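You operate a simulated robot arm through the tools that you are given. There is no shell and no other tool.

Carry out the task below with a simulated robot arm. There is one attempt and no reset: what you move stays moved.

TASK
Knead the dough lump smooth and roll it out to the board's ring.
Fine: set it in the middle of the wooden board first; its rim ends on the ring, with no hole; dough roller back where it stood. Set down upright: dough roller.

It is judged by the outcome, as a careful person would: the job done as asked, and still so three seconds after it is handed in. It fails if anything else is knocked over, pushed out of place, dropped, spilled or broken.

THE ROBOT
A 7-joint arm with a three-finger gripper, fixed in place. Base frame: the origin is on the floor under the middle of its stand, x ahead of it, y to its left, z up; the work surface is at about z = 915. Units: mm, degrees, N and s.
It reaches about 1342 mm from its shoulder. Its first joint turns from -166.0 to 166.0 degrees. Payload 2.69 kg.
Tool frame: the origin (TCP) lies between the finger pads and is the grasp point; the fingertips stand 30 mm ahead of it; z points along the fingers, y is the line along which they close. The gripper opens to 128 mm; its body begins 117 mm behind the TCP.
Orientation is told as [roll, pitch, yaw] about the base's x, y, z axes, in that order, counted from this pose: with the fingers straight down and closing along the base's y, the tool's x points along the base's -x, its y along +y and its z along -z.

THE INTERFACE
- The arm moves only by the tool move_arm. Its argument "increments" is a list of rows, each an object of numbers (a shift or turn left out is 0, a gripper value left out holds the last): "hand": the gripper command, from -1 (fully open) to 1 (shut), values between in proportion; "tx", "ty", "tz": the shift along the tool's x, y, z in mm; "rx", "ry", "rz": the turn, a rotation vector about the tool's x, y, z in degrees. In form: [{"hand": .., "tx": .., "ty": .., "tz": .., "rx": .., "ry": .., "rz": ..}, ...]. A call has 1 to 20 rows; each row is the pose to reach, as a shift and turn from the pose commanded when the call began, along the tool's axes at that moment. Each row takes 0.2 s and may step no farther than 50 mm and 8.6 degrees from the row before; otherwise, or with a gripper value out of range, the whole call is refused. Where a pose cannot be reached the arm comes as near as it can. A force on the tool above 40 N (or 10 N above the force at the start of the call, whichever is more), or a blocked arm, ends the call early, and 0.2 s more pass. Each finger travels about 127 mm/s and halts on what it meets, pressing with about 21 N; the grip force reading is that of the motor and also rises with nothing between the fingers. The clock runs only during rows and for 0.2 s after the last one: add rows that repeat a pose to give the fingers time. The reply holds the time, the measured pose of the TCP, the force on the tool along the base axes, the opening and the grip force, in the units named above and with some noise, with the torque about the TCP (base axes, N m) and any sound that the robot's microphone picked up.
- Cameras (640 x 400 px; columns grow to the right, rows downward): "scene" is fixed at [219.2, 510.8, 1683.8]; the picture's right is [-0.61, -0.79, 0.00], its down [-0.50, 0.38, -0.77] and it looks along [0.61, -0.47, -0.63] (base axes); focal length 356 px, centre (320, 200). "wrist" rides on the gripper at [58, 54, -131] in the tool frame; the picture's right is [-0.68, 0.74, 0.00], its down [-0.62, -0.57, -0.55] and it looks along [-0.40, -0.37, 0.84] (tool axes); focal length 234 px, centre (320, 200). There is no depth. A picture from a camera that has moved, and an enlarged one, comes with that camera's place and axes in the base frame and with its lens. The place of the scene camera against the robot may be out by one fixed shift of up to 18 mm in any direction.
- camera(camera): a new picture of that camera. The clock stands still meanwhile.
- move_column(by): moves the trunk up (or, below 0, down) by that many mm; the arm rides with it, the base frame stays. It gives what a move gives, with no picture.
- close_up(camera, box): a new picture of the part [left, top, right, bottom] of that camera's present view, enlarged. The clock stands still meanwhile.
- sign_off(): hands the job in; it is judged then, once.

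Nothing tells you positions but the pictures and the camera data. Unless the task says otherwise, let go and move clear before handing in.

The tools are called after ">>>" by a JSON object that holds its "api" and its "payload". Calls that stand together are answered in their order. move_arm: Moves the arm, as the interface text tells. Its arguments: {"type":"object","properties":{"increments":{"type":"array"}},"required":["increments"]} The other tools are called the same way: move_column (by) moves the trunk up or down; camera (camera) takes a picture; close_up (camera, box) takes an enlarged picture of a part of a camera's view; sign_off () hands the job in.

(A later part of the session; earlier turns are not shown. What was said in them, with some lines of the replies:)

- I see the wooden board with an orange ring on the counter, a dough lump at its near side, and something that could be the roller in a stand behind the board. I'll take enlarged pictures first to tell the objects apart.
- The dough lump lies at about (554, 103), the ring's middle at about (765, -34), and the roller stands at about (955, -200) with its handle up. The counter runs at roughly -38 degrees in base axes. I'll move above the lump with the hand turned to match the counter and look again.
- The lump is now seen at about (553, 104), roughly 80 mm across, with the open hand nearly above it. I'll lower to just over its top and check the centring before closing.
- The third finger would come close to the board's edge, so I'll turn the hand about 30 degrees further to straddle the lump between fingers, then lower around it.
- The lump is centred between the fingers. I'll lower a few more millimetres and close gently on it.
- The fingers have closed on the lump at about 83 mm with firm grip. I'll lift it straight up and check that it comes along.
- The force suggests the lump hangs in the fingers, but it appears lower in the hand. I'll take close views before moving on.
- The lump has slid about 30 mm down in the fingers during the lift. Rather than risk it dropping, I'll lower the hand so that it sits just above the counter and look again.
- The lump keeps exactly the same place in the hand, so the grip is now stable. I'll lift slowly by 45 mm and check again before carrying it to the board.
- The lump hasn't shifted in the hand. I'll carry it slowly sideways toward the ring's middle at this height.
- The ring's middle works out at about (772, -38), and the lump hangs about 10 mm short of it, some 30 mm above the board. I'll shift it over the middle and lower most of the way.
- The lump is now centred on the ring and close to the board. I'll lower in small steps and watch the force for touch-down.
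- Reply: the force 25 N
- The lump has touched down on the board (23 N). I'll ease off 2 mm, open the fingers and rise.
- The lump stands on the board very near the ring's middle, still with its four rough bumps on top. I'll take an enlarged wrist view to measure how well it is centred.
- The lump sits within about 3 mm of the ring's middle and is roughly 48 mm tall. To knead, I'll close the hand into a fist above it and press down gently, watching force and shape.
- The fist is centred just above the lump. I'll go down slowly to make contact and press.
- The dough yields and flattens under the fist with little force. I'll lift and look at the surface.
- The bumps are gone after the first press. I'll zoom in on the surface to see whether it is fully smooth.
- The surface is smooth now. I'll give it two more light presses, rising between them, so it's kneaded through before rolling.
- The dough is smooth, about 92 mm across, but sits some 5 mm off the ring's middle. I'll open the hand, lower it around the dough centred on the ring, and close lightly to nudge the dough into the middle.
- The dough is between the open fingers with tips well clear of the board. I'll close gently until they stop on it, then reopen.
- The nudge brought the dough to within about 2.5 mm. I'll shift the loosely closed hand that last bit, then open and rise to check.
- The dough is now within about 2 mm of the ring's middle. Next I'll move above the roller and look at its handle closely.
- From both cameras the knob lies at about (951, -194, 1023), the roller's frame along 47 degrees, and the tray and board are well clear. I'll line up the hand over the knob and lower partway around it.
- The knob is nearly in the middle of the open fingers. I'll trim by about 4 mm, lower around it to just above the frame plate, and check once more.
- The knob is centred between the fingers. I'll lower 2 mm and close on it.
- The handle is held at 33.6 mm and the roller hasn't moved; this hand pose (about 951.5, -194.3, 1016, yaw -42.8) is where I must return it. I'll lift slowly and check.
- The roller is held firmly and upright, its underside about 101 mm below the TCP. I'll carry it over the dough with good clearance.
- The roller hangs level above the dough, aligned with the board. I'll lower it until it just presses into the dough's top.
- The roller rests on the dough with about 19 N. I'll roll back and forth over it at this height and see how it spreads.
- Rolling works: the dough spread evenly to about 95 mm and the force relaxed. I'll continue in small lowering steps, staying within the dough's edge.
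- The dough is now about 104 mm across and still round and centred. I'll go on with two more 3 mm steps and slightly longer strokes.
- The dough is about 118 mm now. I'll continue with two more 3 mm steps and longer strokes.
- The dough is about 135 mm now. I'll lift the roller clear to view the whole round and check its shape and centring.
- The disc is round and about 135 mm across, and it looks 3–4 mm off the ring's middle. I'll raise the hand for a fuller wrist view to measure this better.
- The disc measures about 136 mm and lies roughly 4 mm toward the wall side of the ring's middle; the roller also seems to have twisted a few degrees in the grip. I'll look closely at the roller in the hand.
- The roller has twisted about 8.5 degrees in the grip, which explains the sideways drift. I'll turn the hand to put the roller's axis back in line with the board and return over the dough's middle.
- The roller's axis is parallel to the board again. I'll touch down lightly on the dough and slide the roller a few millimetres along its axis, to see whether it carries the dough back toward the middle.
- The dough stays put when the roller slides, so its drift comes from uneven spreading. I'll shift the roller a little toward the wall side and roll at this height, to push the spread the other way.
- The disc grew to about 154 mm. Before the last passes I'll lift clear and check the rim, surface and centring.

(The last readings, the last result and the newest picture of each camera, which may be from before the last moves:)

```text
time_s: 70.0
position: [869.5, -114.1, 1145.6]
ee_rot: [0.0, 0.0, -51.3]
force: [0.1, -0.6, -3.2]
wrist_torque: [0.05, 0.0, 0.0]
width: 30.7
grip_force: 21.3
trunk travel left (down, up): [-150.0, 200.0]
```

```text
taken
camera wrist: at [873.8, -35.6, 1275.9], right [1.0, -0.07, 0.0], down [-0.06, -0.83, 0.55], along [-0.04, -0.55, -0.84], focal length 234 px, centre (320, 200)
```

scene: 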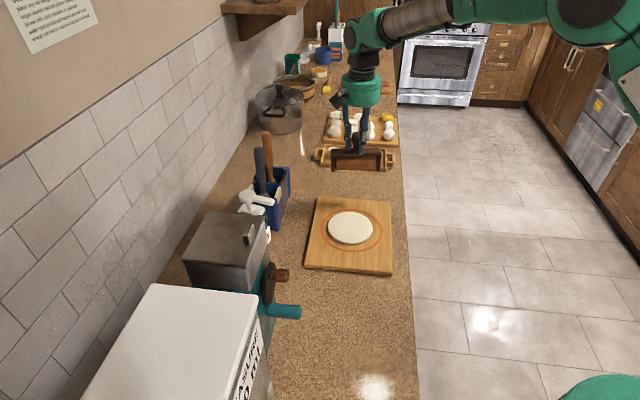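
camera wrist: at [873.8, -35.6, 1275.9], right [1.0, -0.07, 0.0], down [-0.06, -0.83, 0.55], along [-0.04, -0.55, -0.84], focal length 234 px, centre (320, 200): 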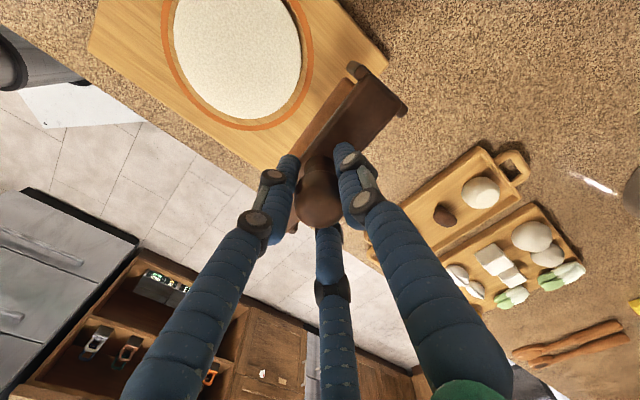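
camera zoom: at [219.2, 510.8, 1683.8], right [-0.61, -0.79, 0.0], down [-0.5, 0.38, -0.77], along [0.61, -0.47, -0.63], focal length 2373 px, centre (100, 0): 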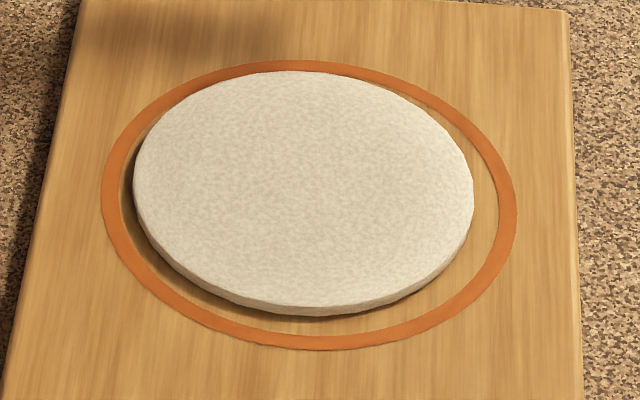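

The disc is round, smooth and 155 mm wide, about 3 mm toward the wall side; the ring needs roughly 180 mm. I'll roll the next small step with the roller offset a bit more toward the wall to bring it over.

>>> {"api": "move_arm", "payload": {"increments": [{"hand": 1, "tx": 40, "ty": -4.5}, {"tx": 80, "ty": -9}, {"tx": 110, "ty": -12.5}, {"tx": 121.5, "ty": -13.7, "tz": 20}, {"tx": 121.5, "ty": -13.7, "tz": 55}, {"tx": 121.5, "ty": -13.7, "tz": 85}, {"tx": 121.5, "ty": -13.7, "tz": 97}, {"tx": 121.5, "ty": -13.7, "tz": 101.3}, {"tx": 145.2, "ty": -17.3, "tz": 101.3}, {"tx": 170, "ty": -21, "tz": 101.3}, {"tx": 145.2, "ty": -17.3, "tz": 101.3}, {"tx": 121.5, "ty": -13.7, "tz": 101.3}, {"tx": 97.8, "ty": -10.1, "tz": 101.3}, {"tx": 73, "ty": -6.4, "tz": 101.3}, {"tx": 97.8, "ty": -10.1, "tz": 101.3}, {"tx": 121.5, "ty": -13.7, "tz": 101.3}, {"tx": 121.5, "ty": -13.7, "tz": 101.3}]}}

>>> {"api": "close_up", "payload": {"camera": "scene", "box": [310, 180, 390, 260]}}

>>> {"api": "camera", "payload": {"camera": "wrist"}}

```text
time_s: 73.6
position: [780.5, -26.2, 1042.1]
ee_rot: [0.0, 0.0, -51.4]
force: [-1.2, 0.0, -3.1]
wrist_torque: [-0.02, -0.01, -0.03]
width: 30.5
grip_force: 20.6
trunk travel left (down, up): [-150.0, 200.0]
```

```text
5.00 times, centred on (350, 220) of scene
camera zoom: at [219.2, 510.8, 1683.8], right [-0.61, -0.79, 0.0], down [-0.5, 0.38, -0.77], along [0.61, -0.47, -0.63], focal length 1780 px, centre (170, 100)
```

zoom: 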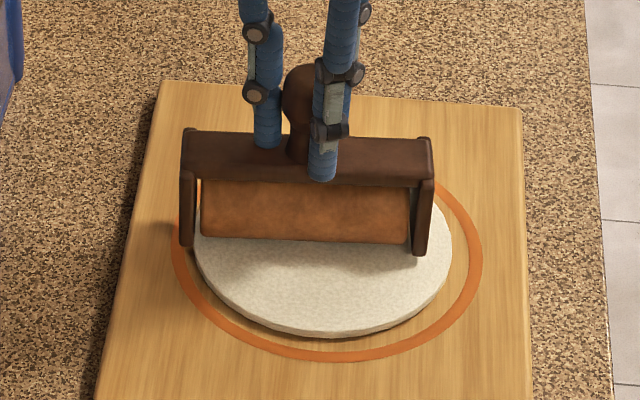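

```text
taken
camera wrist: at [786.1, 52.0, 1171.7], right [1.0, -0.07, 0.0], down [-0.06, -0.83, 0.55], along [-0.04, -0.55, -0.84], focal length 234 px, centre (320, 200)
```

wrist: 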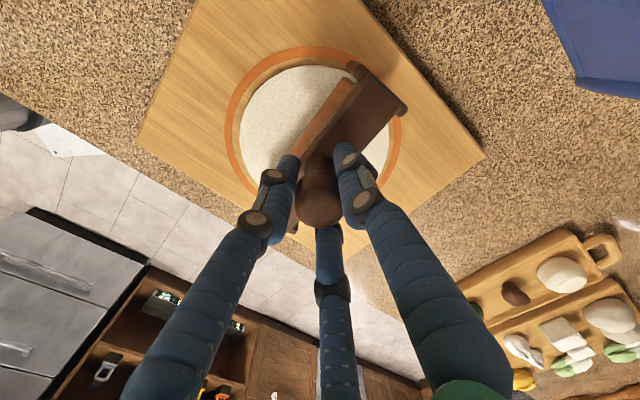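

>>> {"api": "move_arm", "payload": {"increments": [{"hand": 1, "tz": 1.5}, {"tx": 23.7, "ty": -3.6, "tz": 1.5}, {"tx": 50, "ty": -7.5, "tz": 1.5}, {"tx": 23.7, "ty": -3.6, "tz": 1.5}, {"tx": 0, "ty": 0, "tz": 1.5}, {"tx": -23.7, "ty": 3.6, "tz": 1.5}, {"tx": -50, "ty": 7.5, "tz": 1.5}, {"tx": -23.7, "ty": 3.6, "tz": 1.5}, {"tx": 0, "ty": 0, "tz": 1.5}, {"tx": 0, "ty": 0, "tz": 1.5}]}}

>>> {"api": "close_up", "payload": {"camera": "scene", "box": [310, 180, 390, 260]}}

>>> {"api": "camera", "payload": {"camera": "wrist"}}

```text
time_s: 75.8
position: [781.6, -27.8, 1039.7]
ee_rot: [0.0, 0.0, -51.3]
force: [0.1, 0.8, -3.3]
wrist_torque: [-0.05, -0.07, 0.0]
width: 30.6
grip_force: 21.2
trunk travel left (down, up): [-150.0, 200.0]
```

```text
5.00 times, centred on (350, 220) of scene
camera zoom: at [219.2, 510.8, 1683.8], right [-0.61, -0.79, 0.0], down [-0.5, 0.38, -0.77], along [0.61, -0.47, -0.63], focal length 1780 px, centre (170, 100)
```

zoom: 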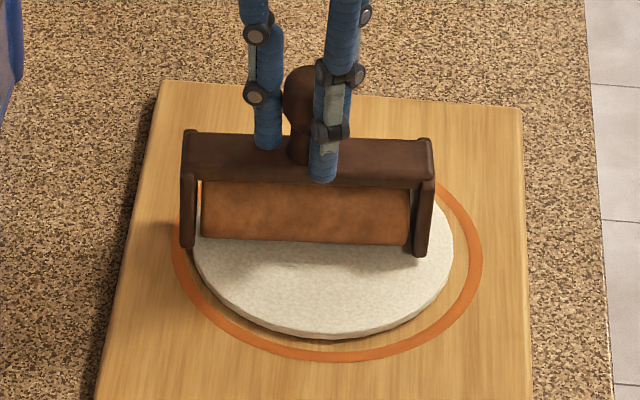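

```text
taken
camera wrist: at [785.9, 51.7, 1170.6], right [1.0, -0.07, 0.0], down [-0.06, -0.83, 0.55], along [-0.04, -0.55, -0.84], focal length 234 px, centre (320, 200)
```

wrist: 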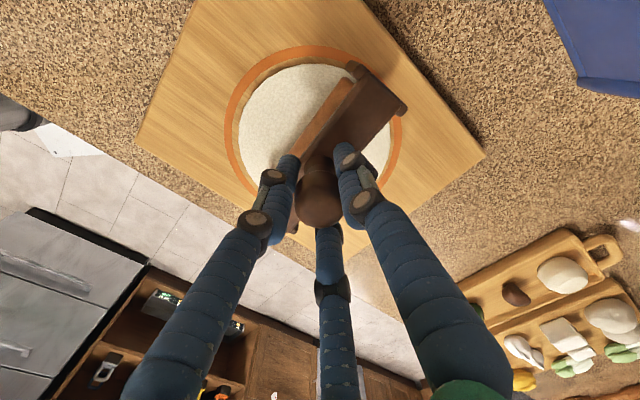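

Growth was small, so the roller is only just touching. I'll lower another 1.5 mm twice with full strokes.

>>> {"api": "move_arm", "payload": {"increments": [{"hand": 1, "tz": 1.5}, {"tx": 25, "ty": -3.8, "tz": 1.5}, {"tx": 53, "ty": -8, "tz": 1.5}, {"tx": 25, "ty": -3.8, "tz": 1.5}, {"tx": 0, "ty": 0, "tz": 1.5}, {"tx": -25, "ty": 3.8, "tz": 1.5}, {"tx": -53, "ty": 8, "tz": 1.5}, {"tx": -25, "ty": 3.8, "tz": 1.5}, {"tx": 0, "ty": 0, "tz": 1.5}, {"tx": 0, "ty": 0, "tz": 1.5}]}}

>>> {"api": "close_up", "payload": {"camera": "scene", "box": [310, 180, 390, 260]}}

>>> {"api": "camera", "payload": {"camera": "wrist"}}

```text
time_s: 78.0
position: [778.9, -27.6, 1037.8]
ee_rot: [0.0, 0.1, -51.4]
force: [-0.1, -0.2, -3.0]
wrist_torque: [-0.06, -0.05, 0.0]
width: 30.5
grip_force: 20.9
trunk travel left (down, up): [-150.0, 200.0]
```

```text
5.00 times, centred on (350, 220) of scene
camera zoom: at [219.2, 510.8, 1683.8], right [-0.61, -0.79, 0.0], down [-0.5, 0.38, -0.77], along [0.61, -0.47, -0.63], focal length 1780 px, centre (170, 100)
```

zoom: 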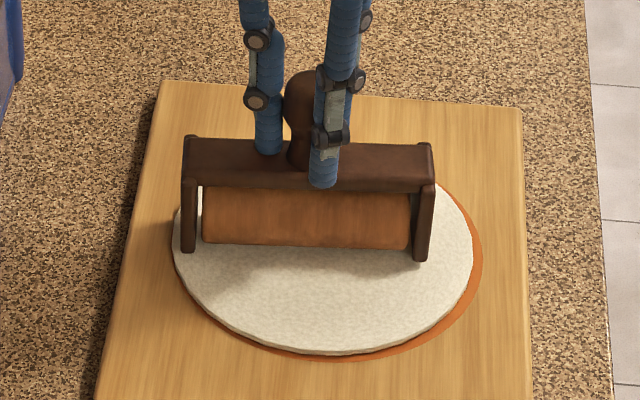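

```text
taken
camera wrist: at [785.1, 51.8, 1167.4], right [1.0, -0.07, 0.0], down [-0.06, -0.83, 0.55], along [-0.04, -0.55, -0.84], focal length 234 px, centre (320, 200)
```

wrist: 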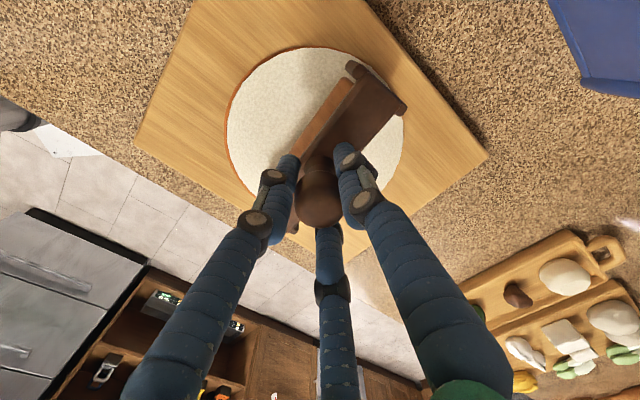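

The dough has jumped out to the ring, about 180 mm wide. I'll stop rolling, lift straight up and inspect.

>>> {"api": "move_arm", "payload": {"increments": [{"hand": 1, "tz": -15}, {"tz": -45}, {"tz": -85}, {"tx": -40, "ty": 6, "tz": -110}, {"tx": -80, "ty": 12, "tz": -120}, {"tx": -120, "ty": 18, "tz": -120}, {"tx": -120, "ty": 18, "tz": -120}]}}

>>> {"api": "close_up", "payload": {"camera": "scene", "box": [315, 200, 391, 260]}}

>>> {"api": "camera", "payload": {"camera": "wrist"}}

```text
time_s: 79.6
position: [871.8, -109.0, 1158.6]
ee_rot: [0.1, 0.1, -51.3]
force: [-0.1, -0.5, -3.6]
wrist_torque: [0.0, 0.02, 0.02]
width: 30.3
grip_force: 20.8
trunk travel left (down, up): [-150.0, 200.0]
```

```text
6.67 times, centred on (353, 230) of scene
camera zoom: at [219.2, 510.8, 1683.8], right [-0.61, -0.79, 0.0], down [-0.5, 0.38, -0.77], along [0.61, -0.47, -0.63], focal length 2373 px, centre (100, 0)
```

zoom: 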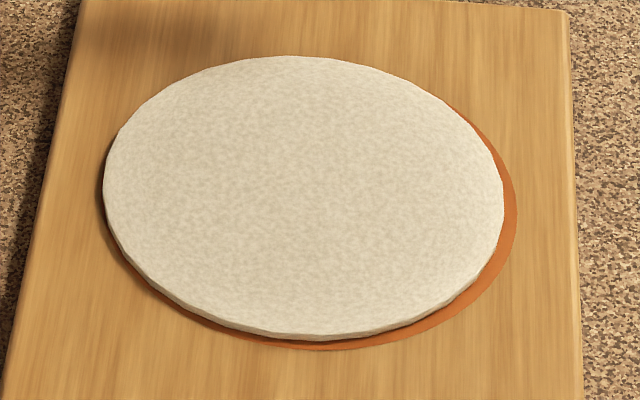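

```text
taken
camera wrist: at [876.9, -31.1, 1288.2], right [1.0, -0.07, 0.0], down [-0.06, -0.83, 0.55], along [-0.04, -0.55, -0.84], focal length 234 px, centre (320, 200)
```

wrist: 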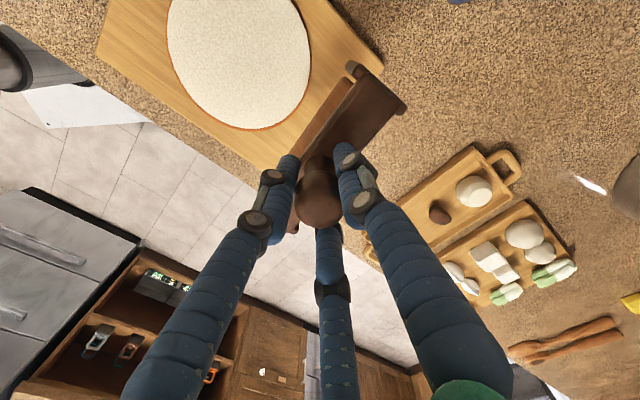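

The rim now lies on the ring all round (about 183 mm across, offset under 3 mm), with no hole. Now I'll take the roller back above its original spot and check its alignment before setting down.

>>> {"api": "move_arm", "payload": {"increments": [{"hand": 1, "tx": -35, "ty": 3}, {"tx": -75, "ty": 6}, {"tx": -105, "ty": 8.5}, {"tx": -115.5, "ty": 9.6, "tz": 15}, {"tx": -115.5, "ty": 9.6, "tz": 50}, {"tx": -115.5, "ty": 9.6, "tz": 85}, {"tx": -115.5, "ty": 9.6, "tz": 112}, {"tx": -115.5, "ty": 9.6, "tz": 112}]}}

>>> {"api": "camera", "payload": {"camera": "wrist"}}

>>> {"api": "close_up", "payload": {"camera": "scene", "box": [330, 150, 390, 200]}}

>>> {"api": "close_up", "payload": {"camera": "scene", "box": [310, 120, 410, 210]}}

```text
time_s: 81.4
position: [950.4, -192.3, 1045.3]
ee_rot: [0.1, 0.0, -51.3]
force: [0.3, -1.0, -3.5]
wrist_torque: [0.04, 0.01, 0.01]
width: 30.6
grip_force: 21.0
trunk travel left (down, up): [-150.0, 200.0]
```

```text
taken
camera wrist: at [954.9, -114.1, 1176.1], right [1.0, -0.07, 0.0], down [-0.06, -0.83, 0.55], along [-0.04, -0.55, -0.84], focal length 234 px, centre (320, 200)
```

wrist: 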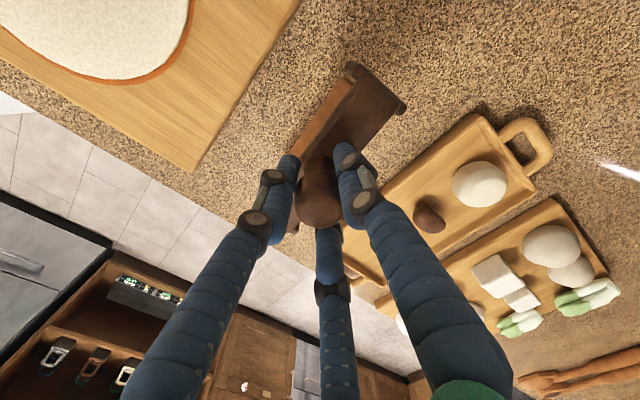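

```text
8.00 times, centred on (360, 175) of scene
camera zoom: at [219.2, 510.8, 1683.8], right [-0.61, -0.79, 0.0], down [-0.5, 0.38, -0.77], along [0.61, -0.47, -0.63], focal length 2848 px, centre (0, 400)
```

zoom: 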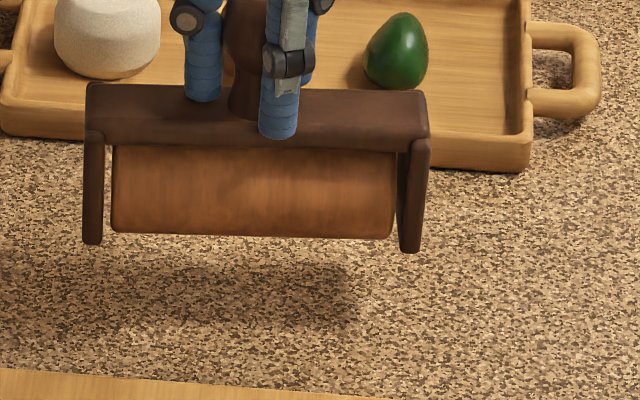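

```text
4.44 times, centred on (360, 165) of scene
camera zoom: at [219.2, 510.8, 1683.8], right [-0.61, -0.79, 0.0], down [-0.5, 0.38, -0.77], along [0.61, -0.47, -0.63], focal length 1582 px, centre (142, 356)
```

zoom: 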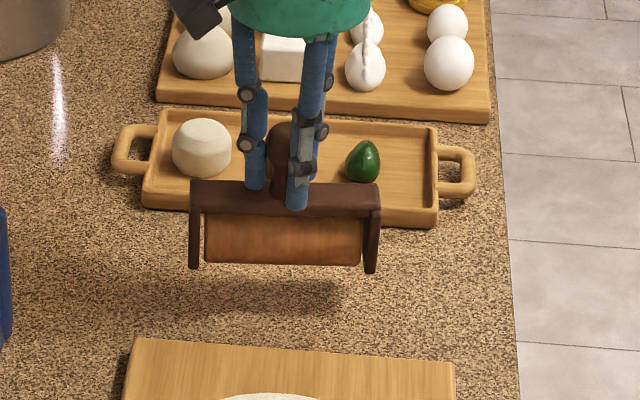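

The roller needs about 2.6 degrees more turn and a 2–3 mm shift to match how it stood. I'll make that correction and lower to just above the counter.

>>> {"api": "move_arm", "payload": {"increments": [{"hand": 1, "tx": -1.2, "ty": -0.7, "tz": 8, "rz": 1.3}, {"tx": -2.4, "ty": -1.4, "tz": 16, "rz": 2.6}, {"tx": -2.4, "ty": -1.4, "tz": 23, "rz": 2.6}, {"tx": -2.4, "ty": -1.4, "tz": 23, "rz": 2.6}]}}

>>> {"api": "close_up", "payload": {"camera": "scene", "box": [330, 150, 390, 200]}}

>>> {"api": "camera", "payload": {"camera": "wrist"}}

```text
time_s: 82.4
position: [949.8, -195.3, 1023.2]
ee_rot: [0.0, 0.0, -54.0]
force: [-0.2, -0.1, -3.8]
wrist_torque: [0.0, 0.01, 0.0]
width: 30.6
grip_force: 21.4
trunk travel left (down, up): [-150.0, 200.0]
```

```text
8.00 times, centred on (360, 175) of scene
camera zoom: at [219.2, 510.8, 1683.8], right [-0.61, -0.79, 0.0], down [-0.5, 0.38, -0.77], along [0.61, -0.47, -0.63], focal length 2848 px, centre (0, 400)
```

zoom: 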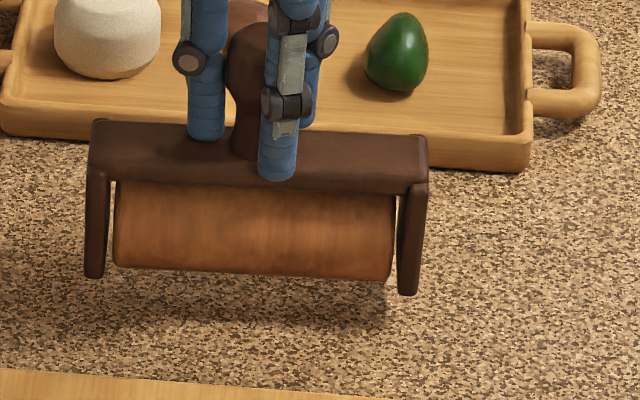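

```text
taken
camera wrist: at [958.9, -117.3, 1154.2], right [0.99, -0.11, 0.0], down [-0.09, -0.83, 0.55], along [-0.06, -0.55, -0.84], focal length 234 px, centre (320, 200)
```

wrist: 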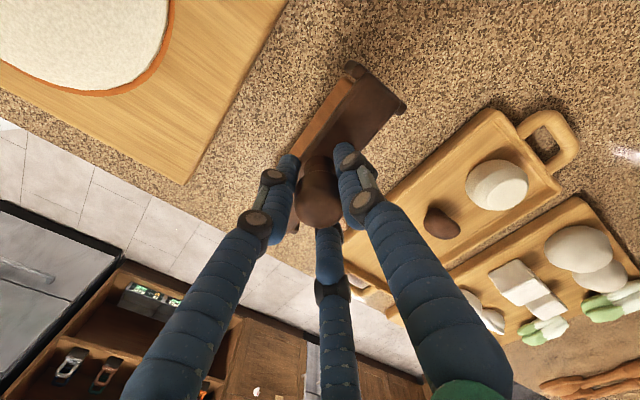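

Orientation now matches the original view. I'll shift about 1 mm and lower in small steps until I feel the counter.

>>> {"api": "move_arm", "payload": {"increments": [{"hand": 1, "tx": -0.3, "ty": -1.2, "tz": 3}, {"tx": -0.3, "ty": -1.2, "tz": 6}, {"tx": -0.3, "ty": -1.2, "tz": 8}, {"tx": -0.3, "ty": -1.2, "tz": 8}]}}

>>> {"api": "close_up", "payload": {"camera": "scene", "box": [330, 150, 390, 200]}}

```text
time_s: 83.4
position: [949.8, -197.8, 1015.4]
ee_rot: [0.0, 0.0, -54.0]
force: [0.0, -0.3, -3.3]
wrist_torque: [-0.02, -0.01, -0.03]
width: 30.4
grip_force: 20.7
trunk travel left (down, up): [-150.0, 200.0]
```

```text
8.00 times, centred on (360, 175) of scene
camera zoom: at [219.2, 510.8, 1683.8], right [-0.61, -0.79, 0.0], down [-0.5, 0.38, -0.77], along [0.61, -0.47, -0.63], focal length 2848 px, centre (0, 400)
```

zoom: 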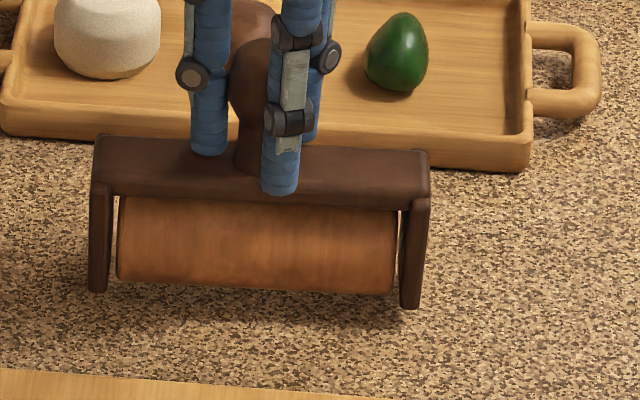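

>>> {"api": "move_arm", "payload": {"increments": [{"hand": 1, "tz": 1.5}, {"tz": 3}, {"tz": 3}]}}

>>> {"api": "close_up", "payload": {"camera": "scene", "box": [330, 150, 390, 200]}}

```text
time_s: 84.2
position: [950.2, -197.3, 1012.2]
ee_rot: [0.0, -0.1, -54.0]
force: [-0.3, -0.1, -3.2]
wrist_torque: [0.02, 0.01, -0.01]
width: 30.6
grip_force: 20.9
trunk travel left (down, up): [-150.0, 200.0]
```

```text
8.00 times, centred on (360, 175) of scene
camera zoom: at [219.2, 510.8, 1683.8], right [-0.61, -0.79, 0.0], down [-0.5, 0.38, -0.77], along [0.61, -0.47, -0.63], focal length 2848 px, centre (0, 400)
```

zoom: 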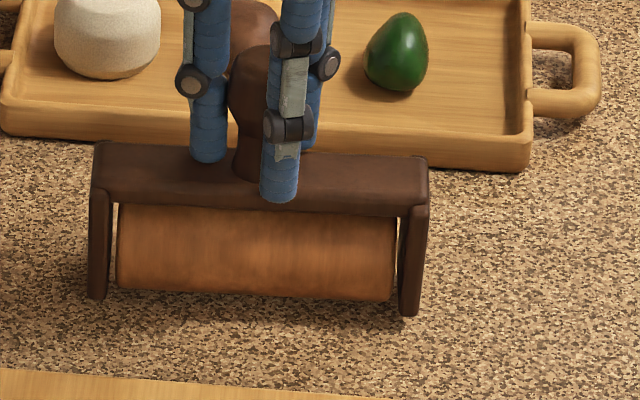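

>>> {"api": "move_arm", "payload": {"increments": [{"hand": 1, "tz": 0.8}, {"tz": 1.6}, {"tz": 1.6}]}}

>>> {"api": "close_up", "payload": {"camera": "scene", "box": [330, 150, 390, 200]}}

```text
time_s: 85.0
position: [950.6, -197.8, 1010.1]
ee_rot: [0.0, 0.0, -53.9]
force: [-0.5, 0.6, -3.4]
wrist_torque: [0.01, 0.01, 0.0]
width: 30.5
grip_force: 20.5
trunk travel left (down, up): [-150.0, 200.0]
```

```text
8.00 times, centred on (360, 175) of scene
camera zoom: at [219.2, 510.8, 1683.8], right [-0.61, -0.79, 0.0], down [-0.5, 0.38, -0.77], along [0.61, -0.47, -0.63], focal length 2848 px, centre (0, 400)
```

zoom: 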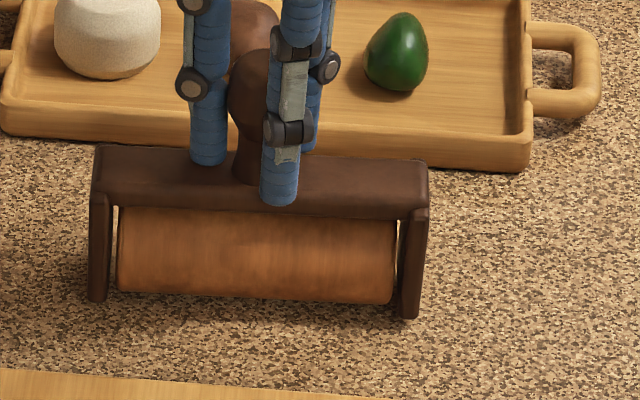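

>>> {"api": "move_arm", "payload": {"increments": [{"hand": 1, "tz": 0.7}, {"tz": 1.4}, {"tz": 1.4}]}}

>>> {"api": "camera", "payload": {"camera": "wrist"}}

```text
time_s: 85.8
position: [948.9, -196.6, 1009.2]
ee_rot: [0.0, 0.0, -54.0]
force: [0.6, -0.3, -3.2]
wrist_torque: [-0.03, 0.02, 0.01]
width: 30.6
grip_force: 21.0
trunk travel left (down, up): [-150.0, 200.0]
```

```text
taken
camera wrist: at [958.5, -118.7, 1140.1], right [0.99, -0.11, 0.0], down [-0.09, -0.83, 0.55], along [-0.06, -0.55, -0.84], focal length 234 px, centre (320, 200)
```

wrist: 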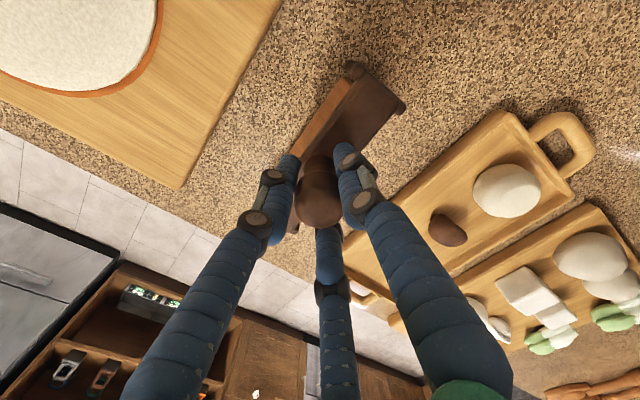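

>>> {"api": "move_arm", "payload": {"increments": [{"hand": 1, "tz": 0.8}, {"tz": 1.6}, {"tz": 1.6}]}}

>>> {"api": "close_up", "payload": {"camera": "scene", "box": [330, 150, 390, 200]}}

```text
time_s: 86.6
position: [949.7, -197.2, 1010.2]
ee_rot: [0.0, 0.0, -53.9]
force: [0.8, 0.4, -1.1]
wrist_torque: [-0.03, -0.02, -0.07]
width: 30.4
grip_force: 20.9
trunk travel left (down, up): [-150.0, 200.0]
```

```text
8.00 times, centred on (360, 175) of scene
camera zoom: at [219.2, 510.8, 1683.8], right [-0.61, -0.79, 0.0], down [-0.5, 0.38, -0.77], along [0.61, -0.47, -0.63], focal length 2848 px, centre (0, 400)
```

zoom: 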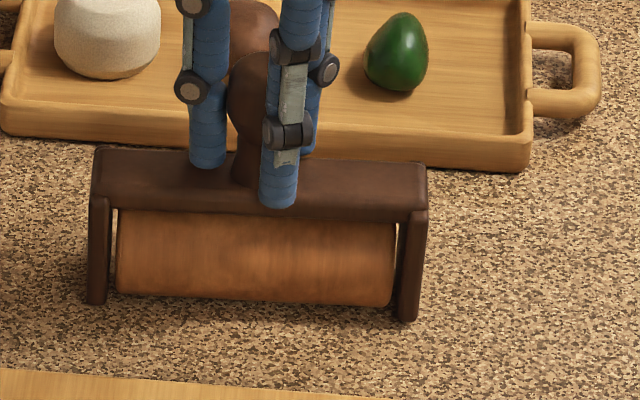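

The roller has just touched the counter, about 2 mm short of where it stood. I'll raise slightly, shift those 2 mm, and set it down again.

>>> {"api": "move_arm", "payload": {"increments": [{"hand": 1, "tz": -3}, {"tx": -1.9, "ty": 0.6, "tz": -3}, {"tx": -1.9, "ty": 0.6, "tz": -1}, {"tx": -1.9, "ty": 0.6, "tz": 0.6}, {"tx": -1.9, "ty": 0.6, "tz": 0.6}]}}

>>> {"api": "close_up", "payload": {"camera": "scene", "box": [330, 150, 390, 200]}}

>>> {"api": "close_up", "payload": {"camera": "wrist", "box": [230, 50, 430, 240]}}

```text
time_s: 87.8
position: [951.7, -198.3, 1009.0]
ee_rot: [0.1, -0.1, -53.9]
force: [0.7, -0.8, 6.4]
wrist_torque: [-0.11, 0.06, -0.02]
width: 30.5
grip_force: 20.9
trunk travel left (down, up): [-150.0, 200.0]
```

```text
8.00 times, centred on (360, 175) of scene
camera zoom: at [219.2, 510.8, 1683.8], right [-0.61, -0.79, 0.0], down [-0.5, 0.38, -0.77], along [0.61, -0.47, -0.63], focal length 2848 px, centre (0, 400)
```

zoom: 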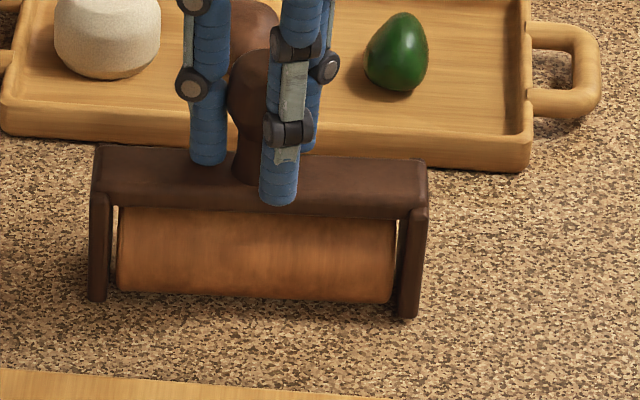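

```text
2.11 times, centred on (330, 145) of wrist
camera zoom: at [959.9, -120.4, 1139.5], right [0.99, -0.11, 0.0], down [-0.1, -0.83, 0.55], along [-0.06, -0.55, -0.84], focal length 493 px, centre (299, 316)
```

zoom: 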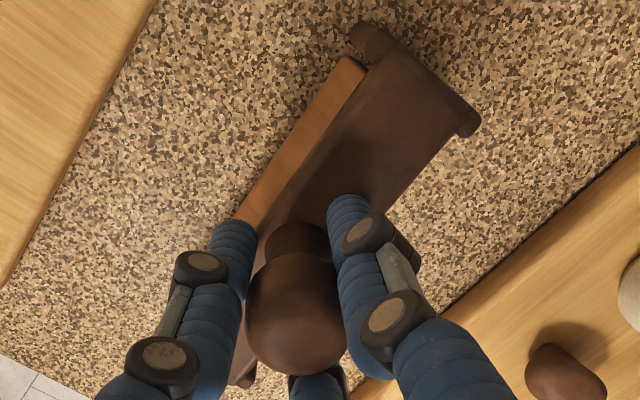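

The view now matches the original placement and the roller stands on the counter. I'll ease the pressure, open the fingers gradually and rise straight up.

>>> {"api": "move_arm", "payload": {"increments": [{"hand": 1, "tz": -0.8}, {"hand": 0.3, "tz": -0.8}, {"hand": 0, "tz": -0.8}, {"hand": -0.4, "tz": -0.8}, {"hand": -0.8, "tz": -0.8}, {"hand": -1, "tz": -0.8}, {"hand": -1, "tz": -0.8}, {"hand": -1, "tz": -0.8}]}}

>>> {"api": "close_up", "payload": {"camera": "scene", "box": [330, 150, 390, 200]}}

>>> {"api": "camera", "payload": {"camera": "wrist"}}

```text
time_s: 89.6
position: [951.1, -199.3, 1007.9]
ee_rot: [-0.1, 0.1, -53.9]
force: [0.6, 0.0, 0.1]
wrist_torque: [0.01, 0.03, 0.01]
width: 127.9
grip_force: 0.1
trunk travel left (down, up): [-150.0, 200.0]
```

```text
8.00 times, centred on (360, 175) of scene
camera zoom: at [219.2, 510.8, 1683.8], right [-0.61, -0.79, 0.0], down [-0.5, 0.38, -0.77], along [0.61, -0.47, -0.63], focal length 2848 px, centre (0, 400)
```

zoom: 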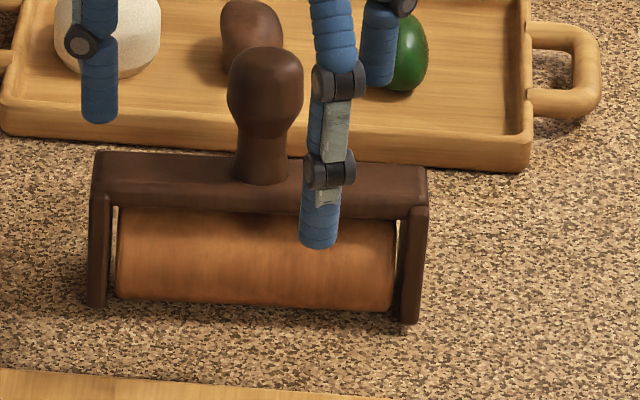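

```text
taken
camera wrist: at [959.4, -120.4, 1138.5], right [0.99, -0.11, 0.0], down [-0.09, -0.83, 0.55], along [-0.06, -0.55, -0.84], focal length 234 px, centre (320, 200)
```

wrist: 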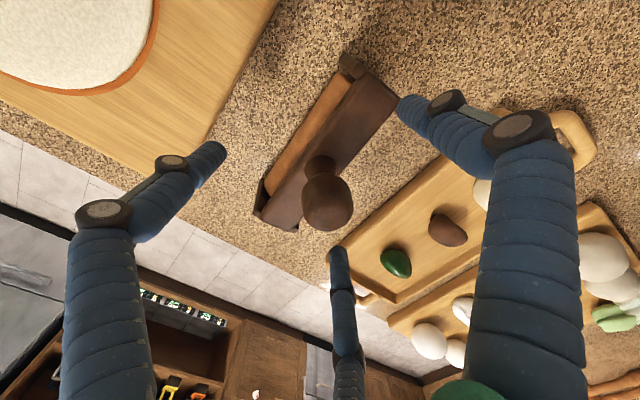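

The roller stands free and upright. I'll rise clear and compare with the original view.

>>> {"api": "move_arm", "payload": {"increments": [{"hand": -1, "tz": -15}, {"tz": -40}, {"tz": -80}, {"tz": -120}, {"tz": -150}, {"tz": -150}]}}

>>> {"api": "close_up", "payload": {"camera": "scene", "box": [290, 130, 430, 218]}}

>>> {"api": "close_up", "payload": {"camera": "scene", "box": [330, 150, 390, 200]}}

>>> {"api": "camera", "payload": {"camera": "wrist"}}

>>> {"api": "close_up", "payload": {"camera": "scene", "box": [315, 200, 391, 260]}}

```text
time_s: 91.0
position: [949.3, -199.3, 1159.5]
ee_rot: [0.0, 0.0, -53.9]
force: [-0.4, 0.1, 0.4]
wrist_torque: [0.04, -0.04, 0.02]
width: 128.2
grip_force: 0.0
trunk travel left (down, up): [-150.0, 200.0]
```

```text
4.55 times, centred on (360, 174) of scene
camera zoom: at [219.2, 510.8, 1683.8], right [-0.61, -0.79, 0.0], down [-0.5, 0.38, -0.77], along [0.61, -0.47, -0.63], focal length 1618 px, centre (138, 318)
```

zoom: 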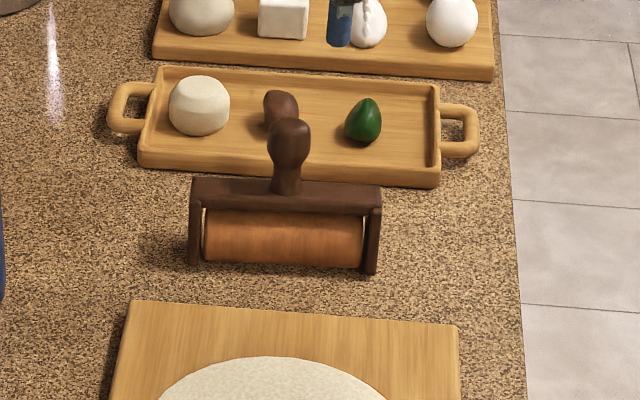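

```text
8.00 times, centred on (360, 175) of scene
camera zoom: at [219.2, 510.8, 1683.8], right [-0.61, -0.79, 0.0], down [-0.5, 0.38, -0.77], along [0.61, -0.47, -0.63], focal length 2848 px, centre (0, 400)
```

zoom: 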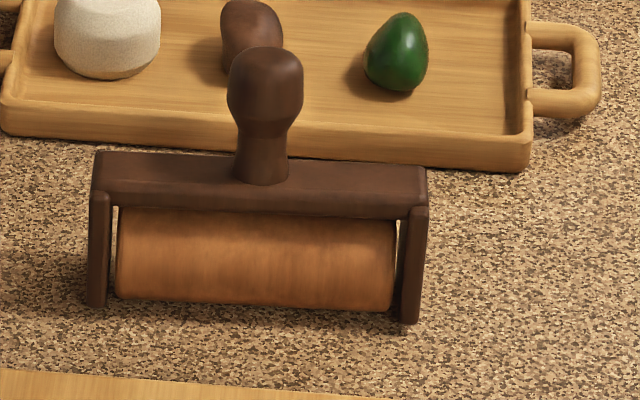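

```text
taken
camera wrist: at [957.9, -121.8, 1288.5], right [0.99, -0.11, 0.0], down [-0.09, -0.83, 0.55], along [-0.06, -0.55, -0.84], focal length 234 px, centre (320, 200)
```

wrist: 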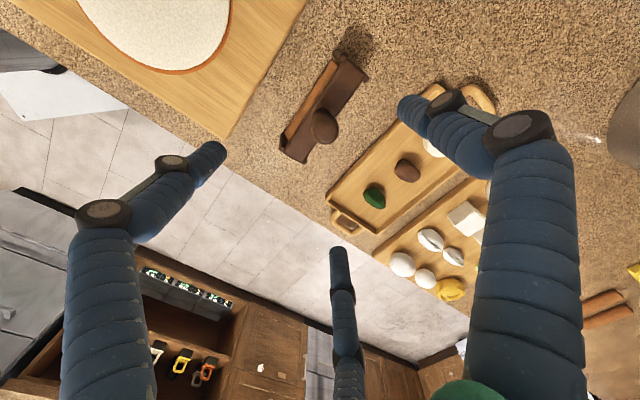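

```text
6.67 times, centred on (353, 230) of scene
camera zoom: at [219.2, 510.8, 1683.8], right [-0.61, -0.79, 0.0], down [-0.5, 0.38, -0.77], along [0.61, -0.47, -0.63], focal length 2373 px, centre (100, 0)
```

zoom: 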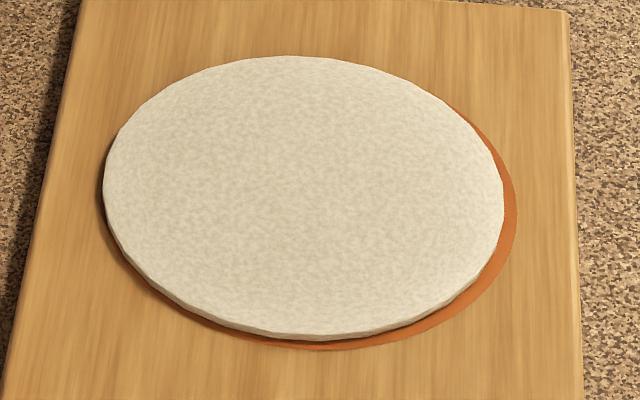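

The dough rim is unchanged. The roller's knob is back at its original spot, but the frame looks tipped slightly; I'll check it at higher zoom.

>>> {"api": "close_up", "payload": {"camera": "wrist", "box": [260, 40, 390, 180]}}

>>> {"api": "close_up", "payload": {"camera": "scene", "box": [335, 155, 385, 195]}}

```text
2.86 times, centred on (325, 110) of wrist
camera zoom: at [957.9, -121.8, 1288.5], right [0.99, -0.11, 0.0], down [-0.09, -0.83, 0.55], along [-0.06, -0.55, -0.84], focal length 669 px, centre (306, 457)
```

zoom: 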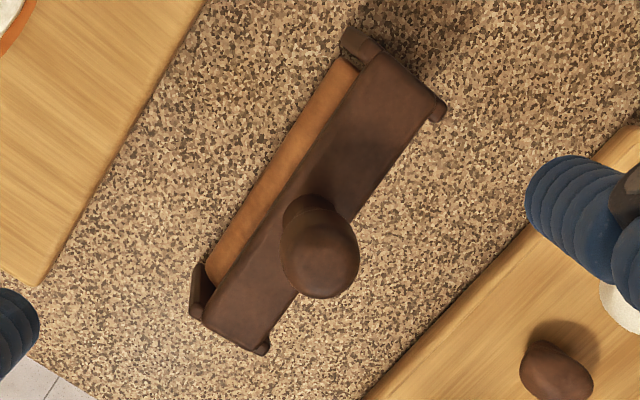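

```text
10.00 times, centred on (360, 175) of scene
camera zoom: at [219.2, 510.8, 1683.8], right [-0.61, -0.79, 0.0], down [-0.5, 0.38, -0.77], along [0.61, -0.47, -0.63], focal length 3560 px, centre (-80, 450)
```

zoom: 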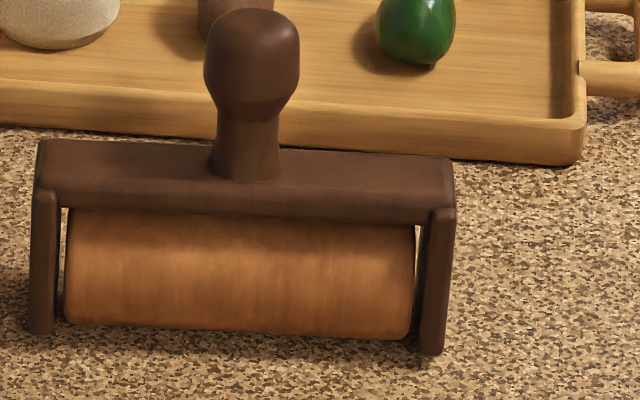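

The roller stands steadily, leaning only about 3 degrees, with its knob back at the original spot, and the dough's rim lies on the ring all round. I'll move the arm up and away, then verify that everything holds still.

>>> {"api": "move_arm", "payload": {"increments": [{"hand": -1, "tz": -40}, {"tz": -80}, {"tx": 25, "ty": -15, "tz": -110}, {"tx": 60, "ty": -35, "tz": -125}, {"tx": 95, "ty": -60, "tz": -130}, {"tx": 130, "ty": -85, "tz": -130}, {"tx": 165, "ty": -110, "tz": -130}, {"tx": 200, "ty": -140, "tz": -130}, {"tx": 220, "ty": -170, "tz": -130}, {"tx": 220, "ty": -170, "tz": -130}, {"tx": 220, "ty": -170, "tz": -130}, {"tx": 220, "ty": -170, "tz": -130}]}}

>>> {"api": "camera", "payload": {"camera": "scene"}}

>>> {"api": "close_up", "payload": {"camera": "scene", "box": [330, 150, 390, 200]}}

>>> {"api": "close_up", "payload": {"camera": "scene", "box": [300, 180, 400, 280]}}

>>> {"api": "camera", "payload": {"camera": "wrist"}}

```text
time_s: 93.6
position: [685.7, -119.2, 1286.8]
ee_rot: [0.0, 0.0, -53.8]
force: [-0.6, 1.2, 0.6]
wrist_torque: [-0.02, -0.01, 0.03]
width: 128.0
grip_force: 0.1
trunk travel left (down, up): [-150.0, 200.0]
```

```text
taken
```

scene: 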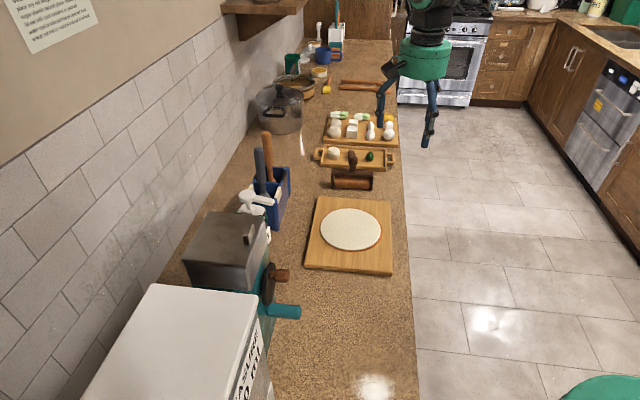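

```text
8.00 times, centred on (360, 175) of scene
camera zoom: at [219.2, 510.8, 1683.8], right [-0.61, -0.79, 0.0], down [-0.5, 0.38, -0.77], along [0.61, -0.47, -0.63], focal length 2848 px, centre (0, 400)
```

zoom: 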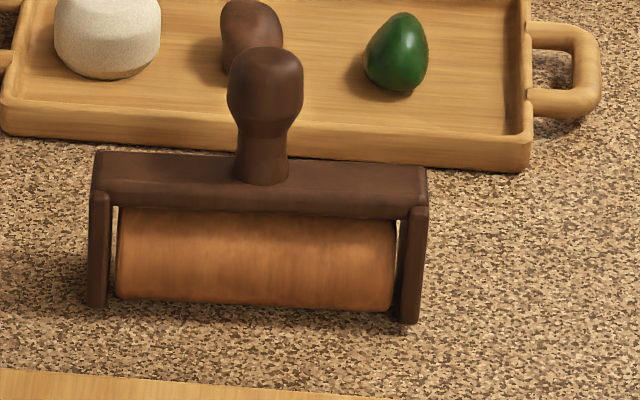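

```text
4.00 times, centred on (350, 230) of scene
camera zoom: at [219.2, 510.8, 1683.8], right [-0.61, -0.79, 0.0], down [-0.5, 0.38, -0.77], along [0.61, -0.47, -0.63], focal length 1424 px, centre (200, 80)
```

zoom: 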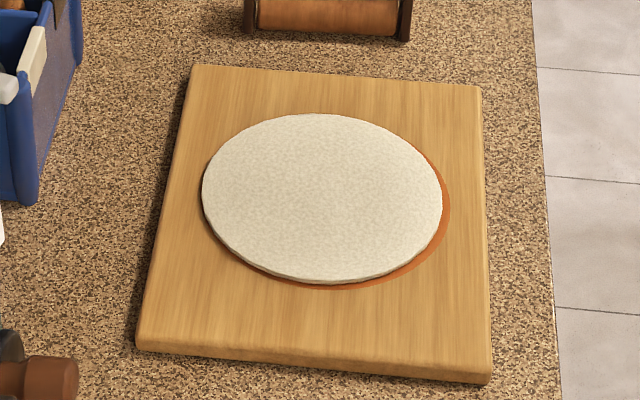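

```text
taken
camera wrist: at [693.1, -41.5, 1417.4], right [0.99, -0.11, 0.0], down [-0.09, -0.83, 0.55], along [-0.06, -0.55, -0.84], focal length 234 px, centre (320, 200)
```

wrist: 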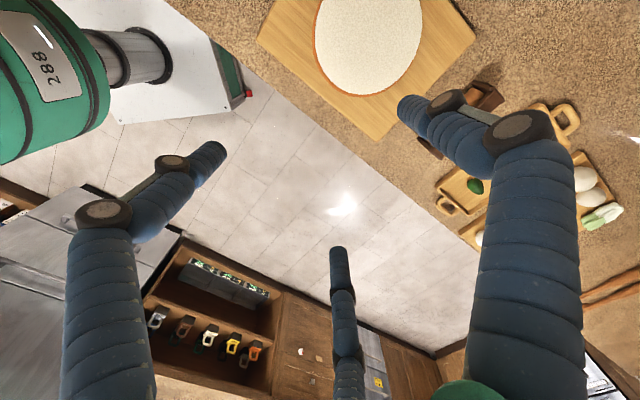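

The dough is smooth and rolled out, its rim on the ring all round within about 3 mm and with no hole. The roller stands free on its own spot, and over the last few seconds nothing has moved. The arm is clear with the hand open, so I'm handing in.

>>> {"api": "sign_off", "payload": {}}

```text
The job is handed in.
```

I kneaded the dough smooth and rolled it out to the board's ring, then put the roller back and handed the job in. No verdict came back, so these figures are from my own final camera views.

- **Dough:** I set it in the middle of the board and kneaded it there. It ended as a round disc about 183 mm across with no hole. Its rim lies on the ring all the way round. The disc sits about 2.6 mm off the ring's centre, toward the wall.
- **Roller:** It stands on its own where it was before. The handle is within about 2 mm of its old spot and the base about 4 mm nearer the board. It leans about 3 degrees more than it did at the start and did not move over the last few seconds.
- **Everything else:** Nothing else was touched or moved, and the arm is up and clear with the hand open.

Early on, the lump slipped about 30 mm down in the fingers while I was lifting it, but it did not fall.
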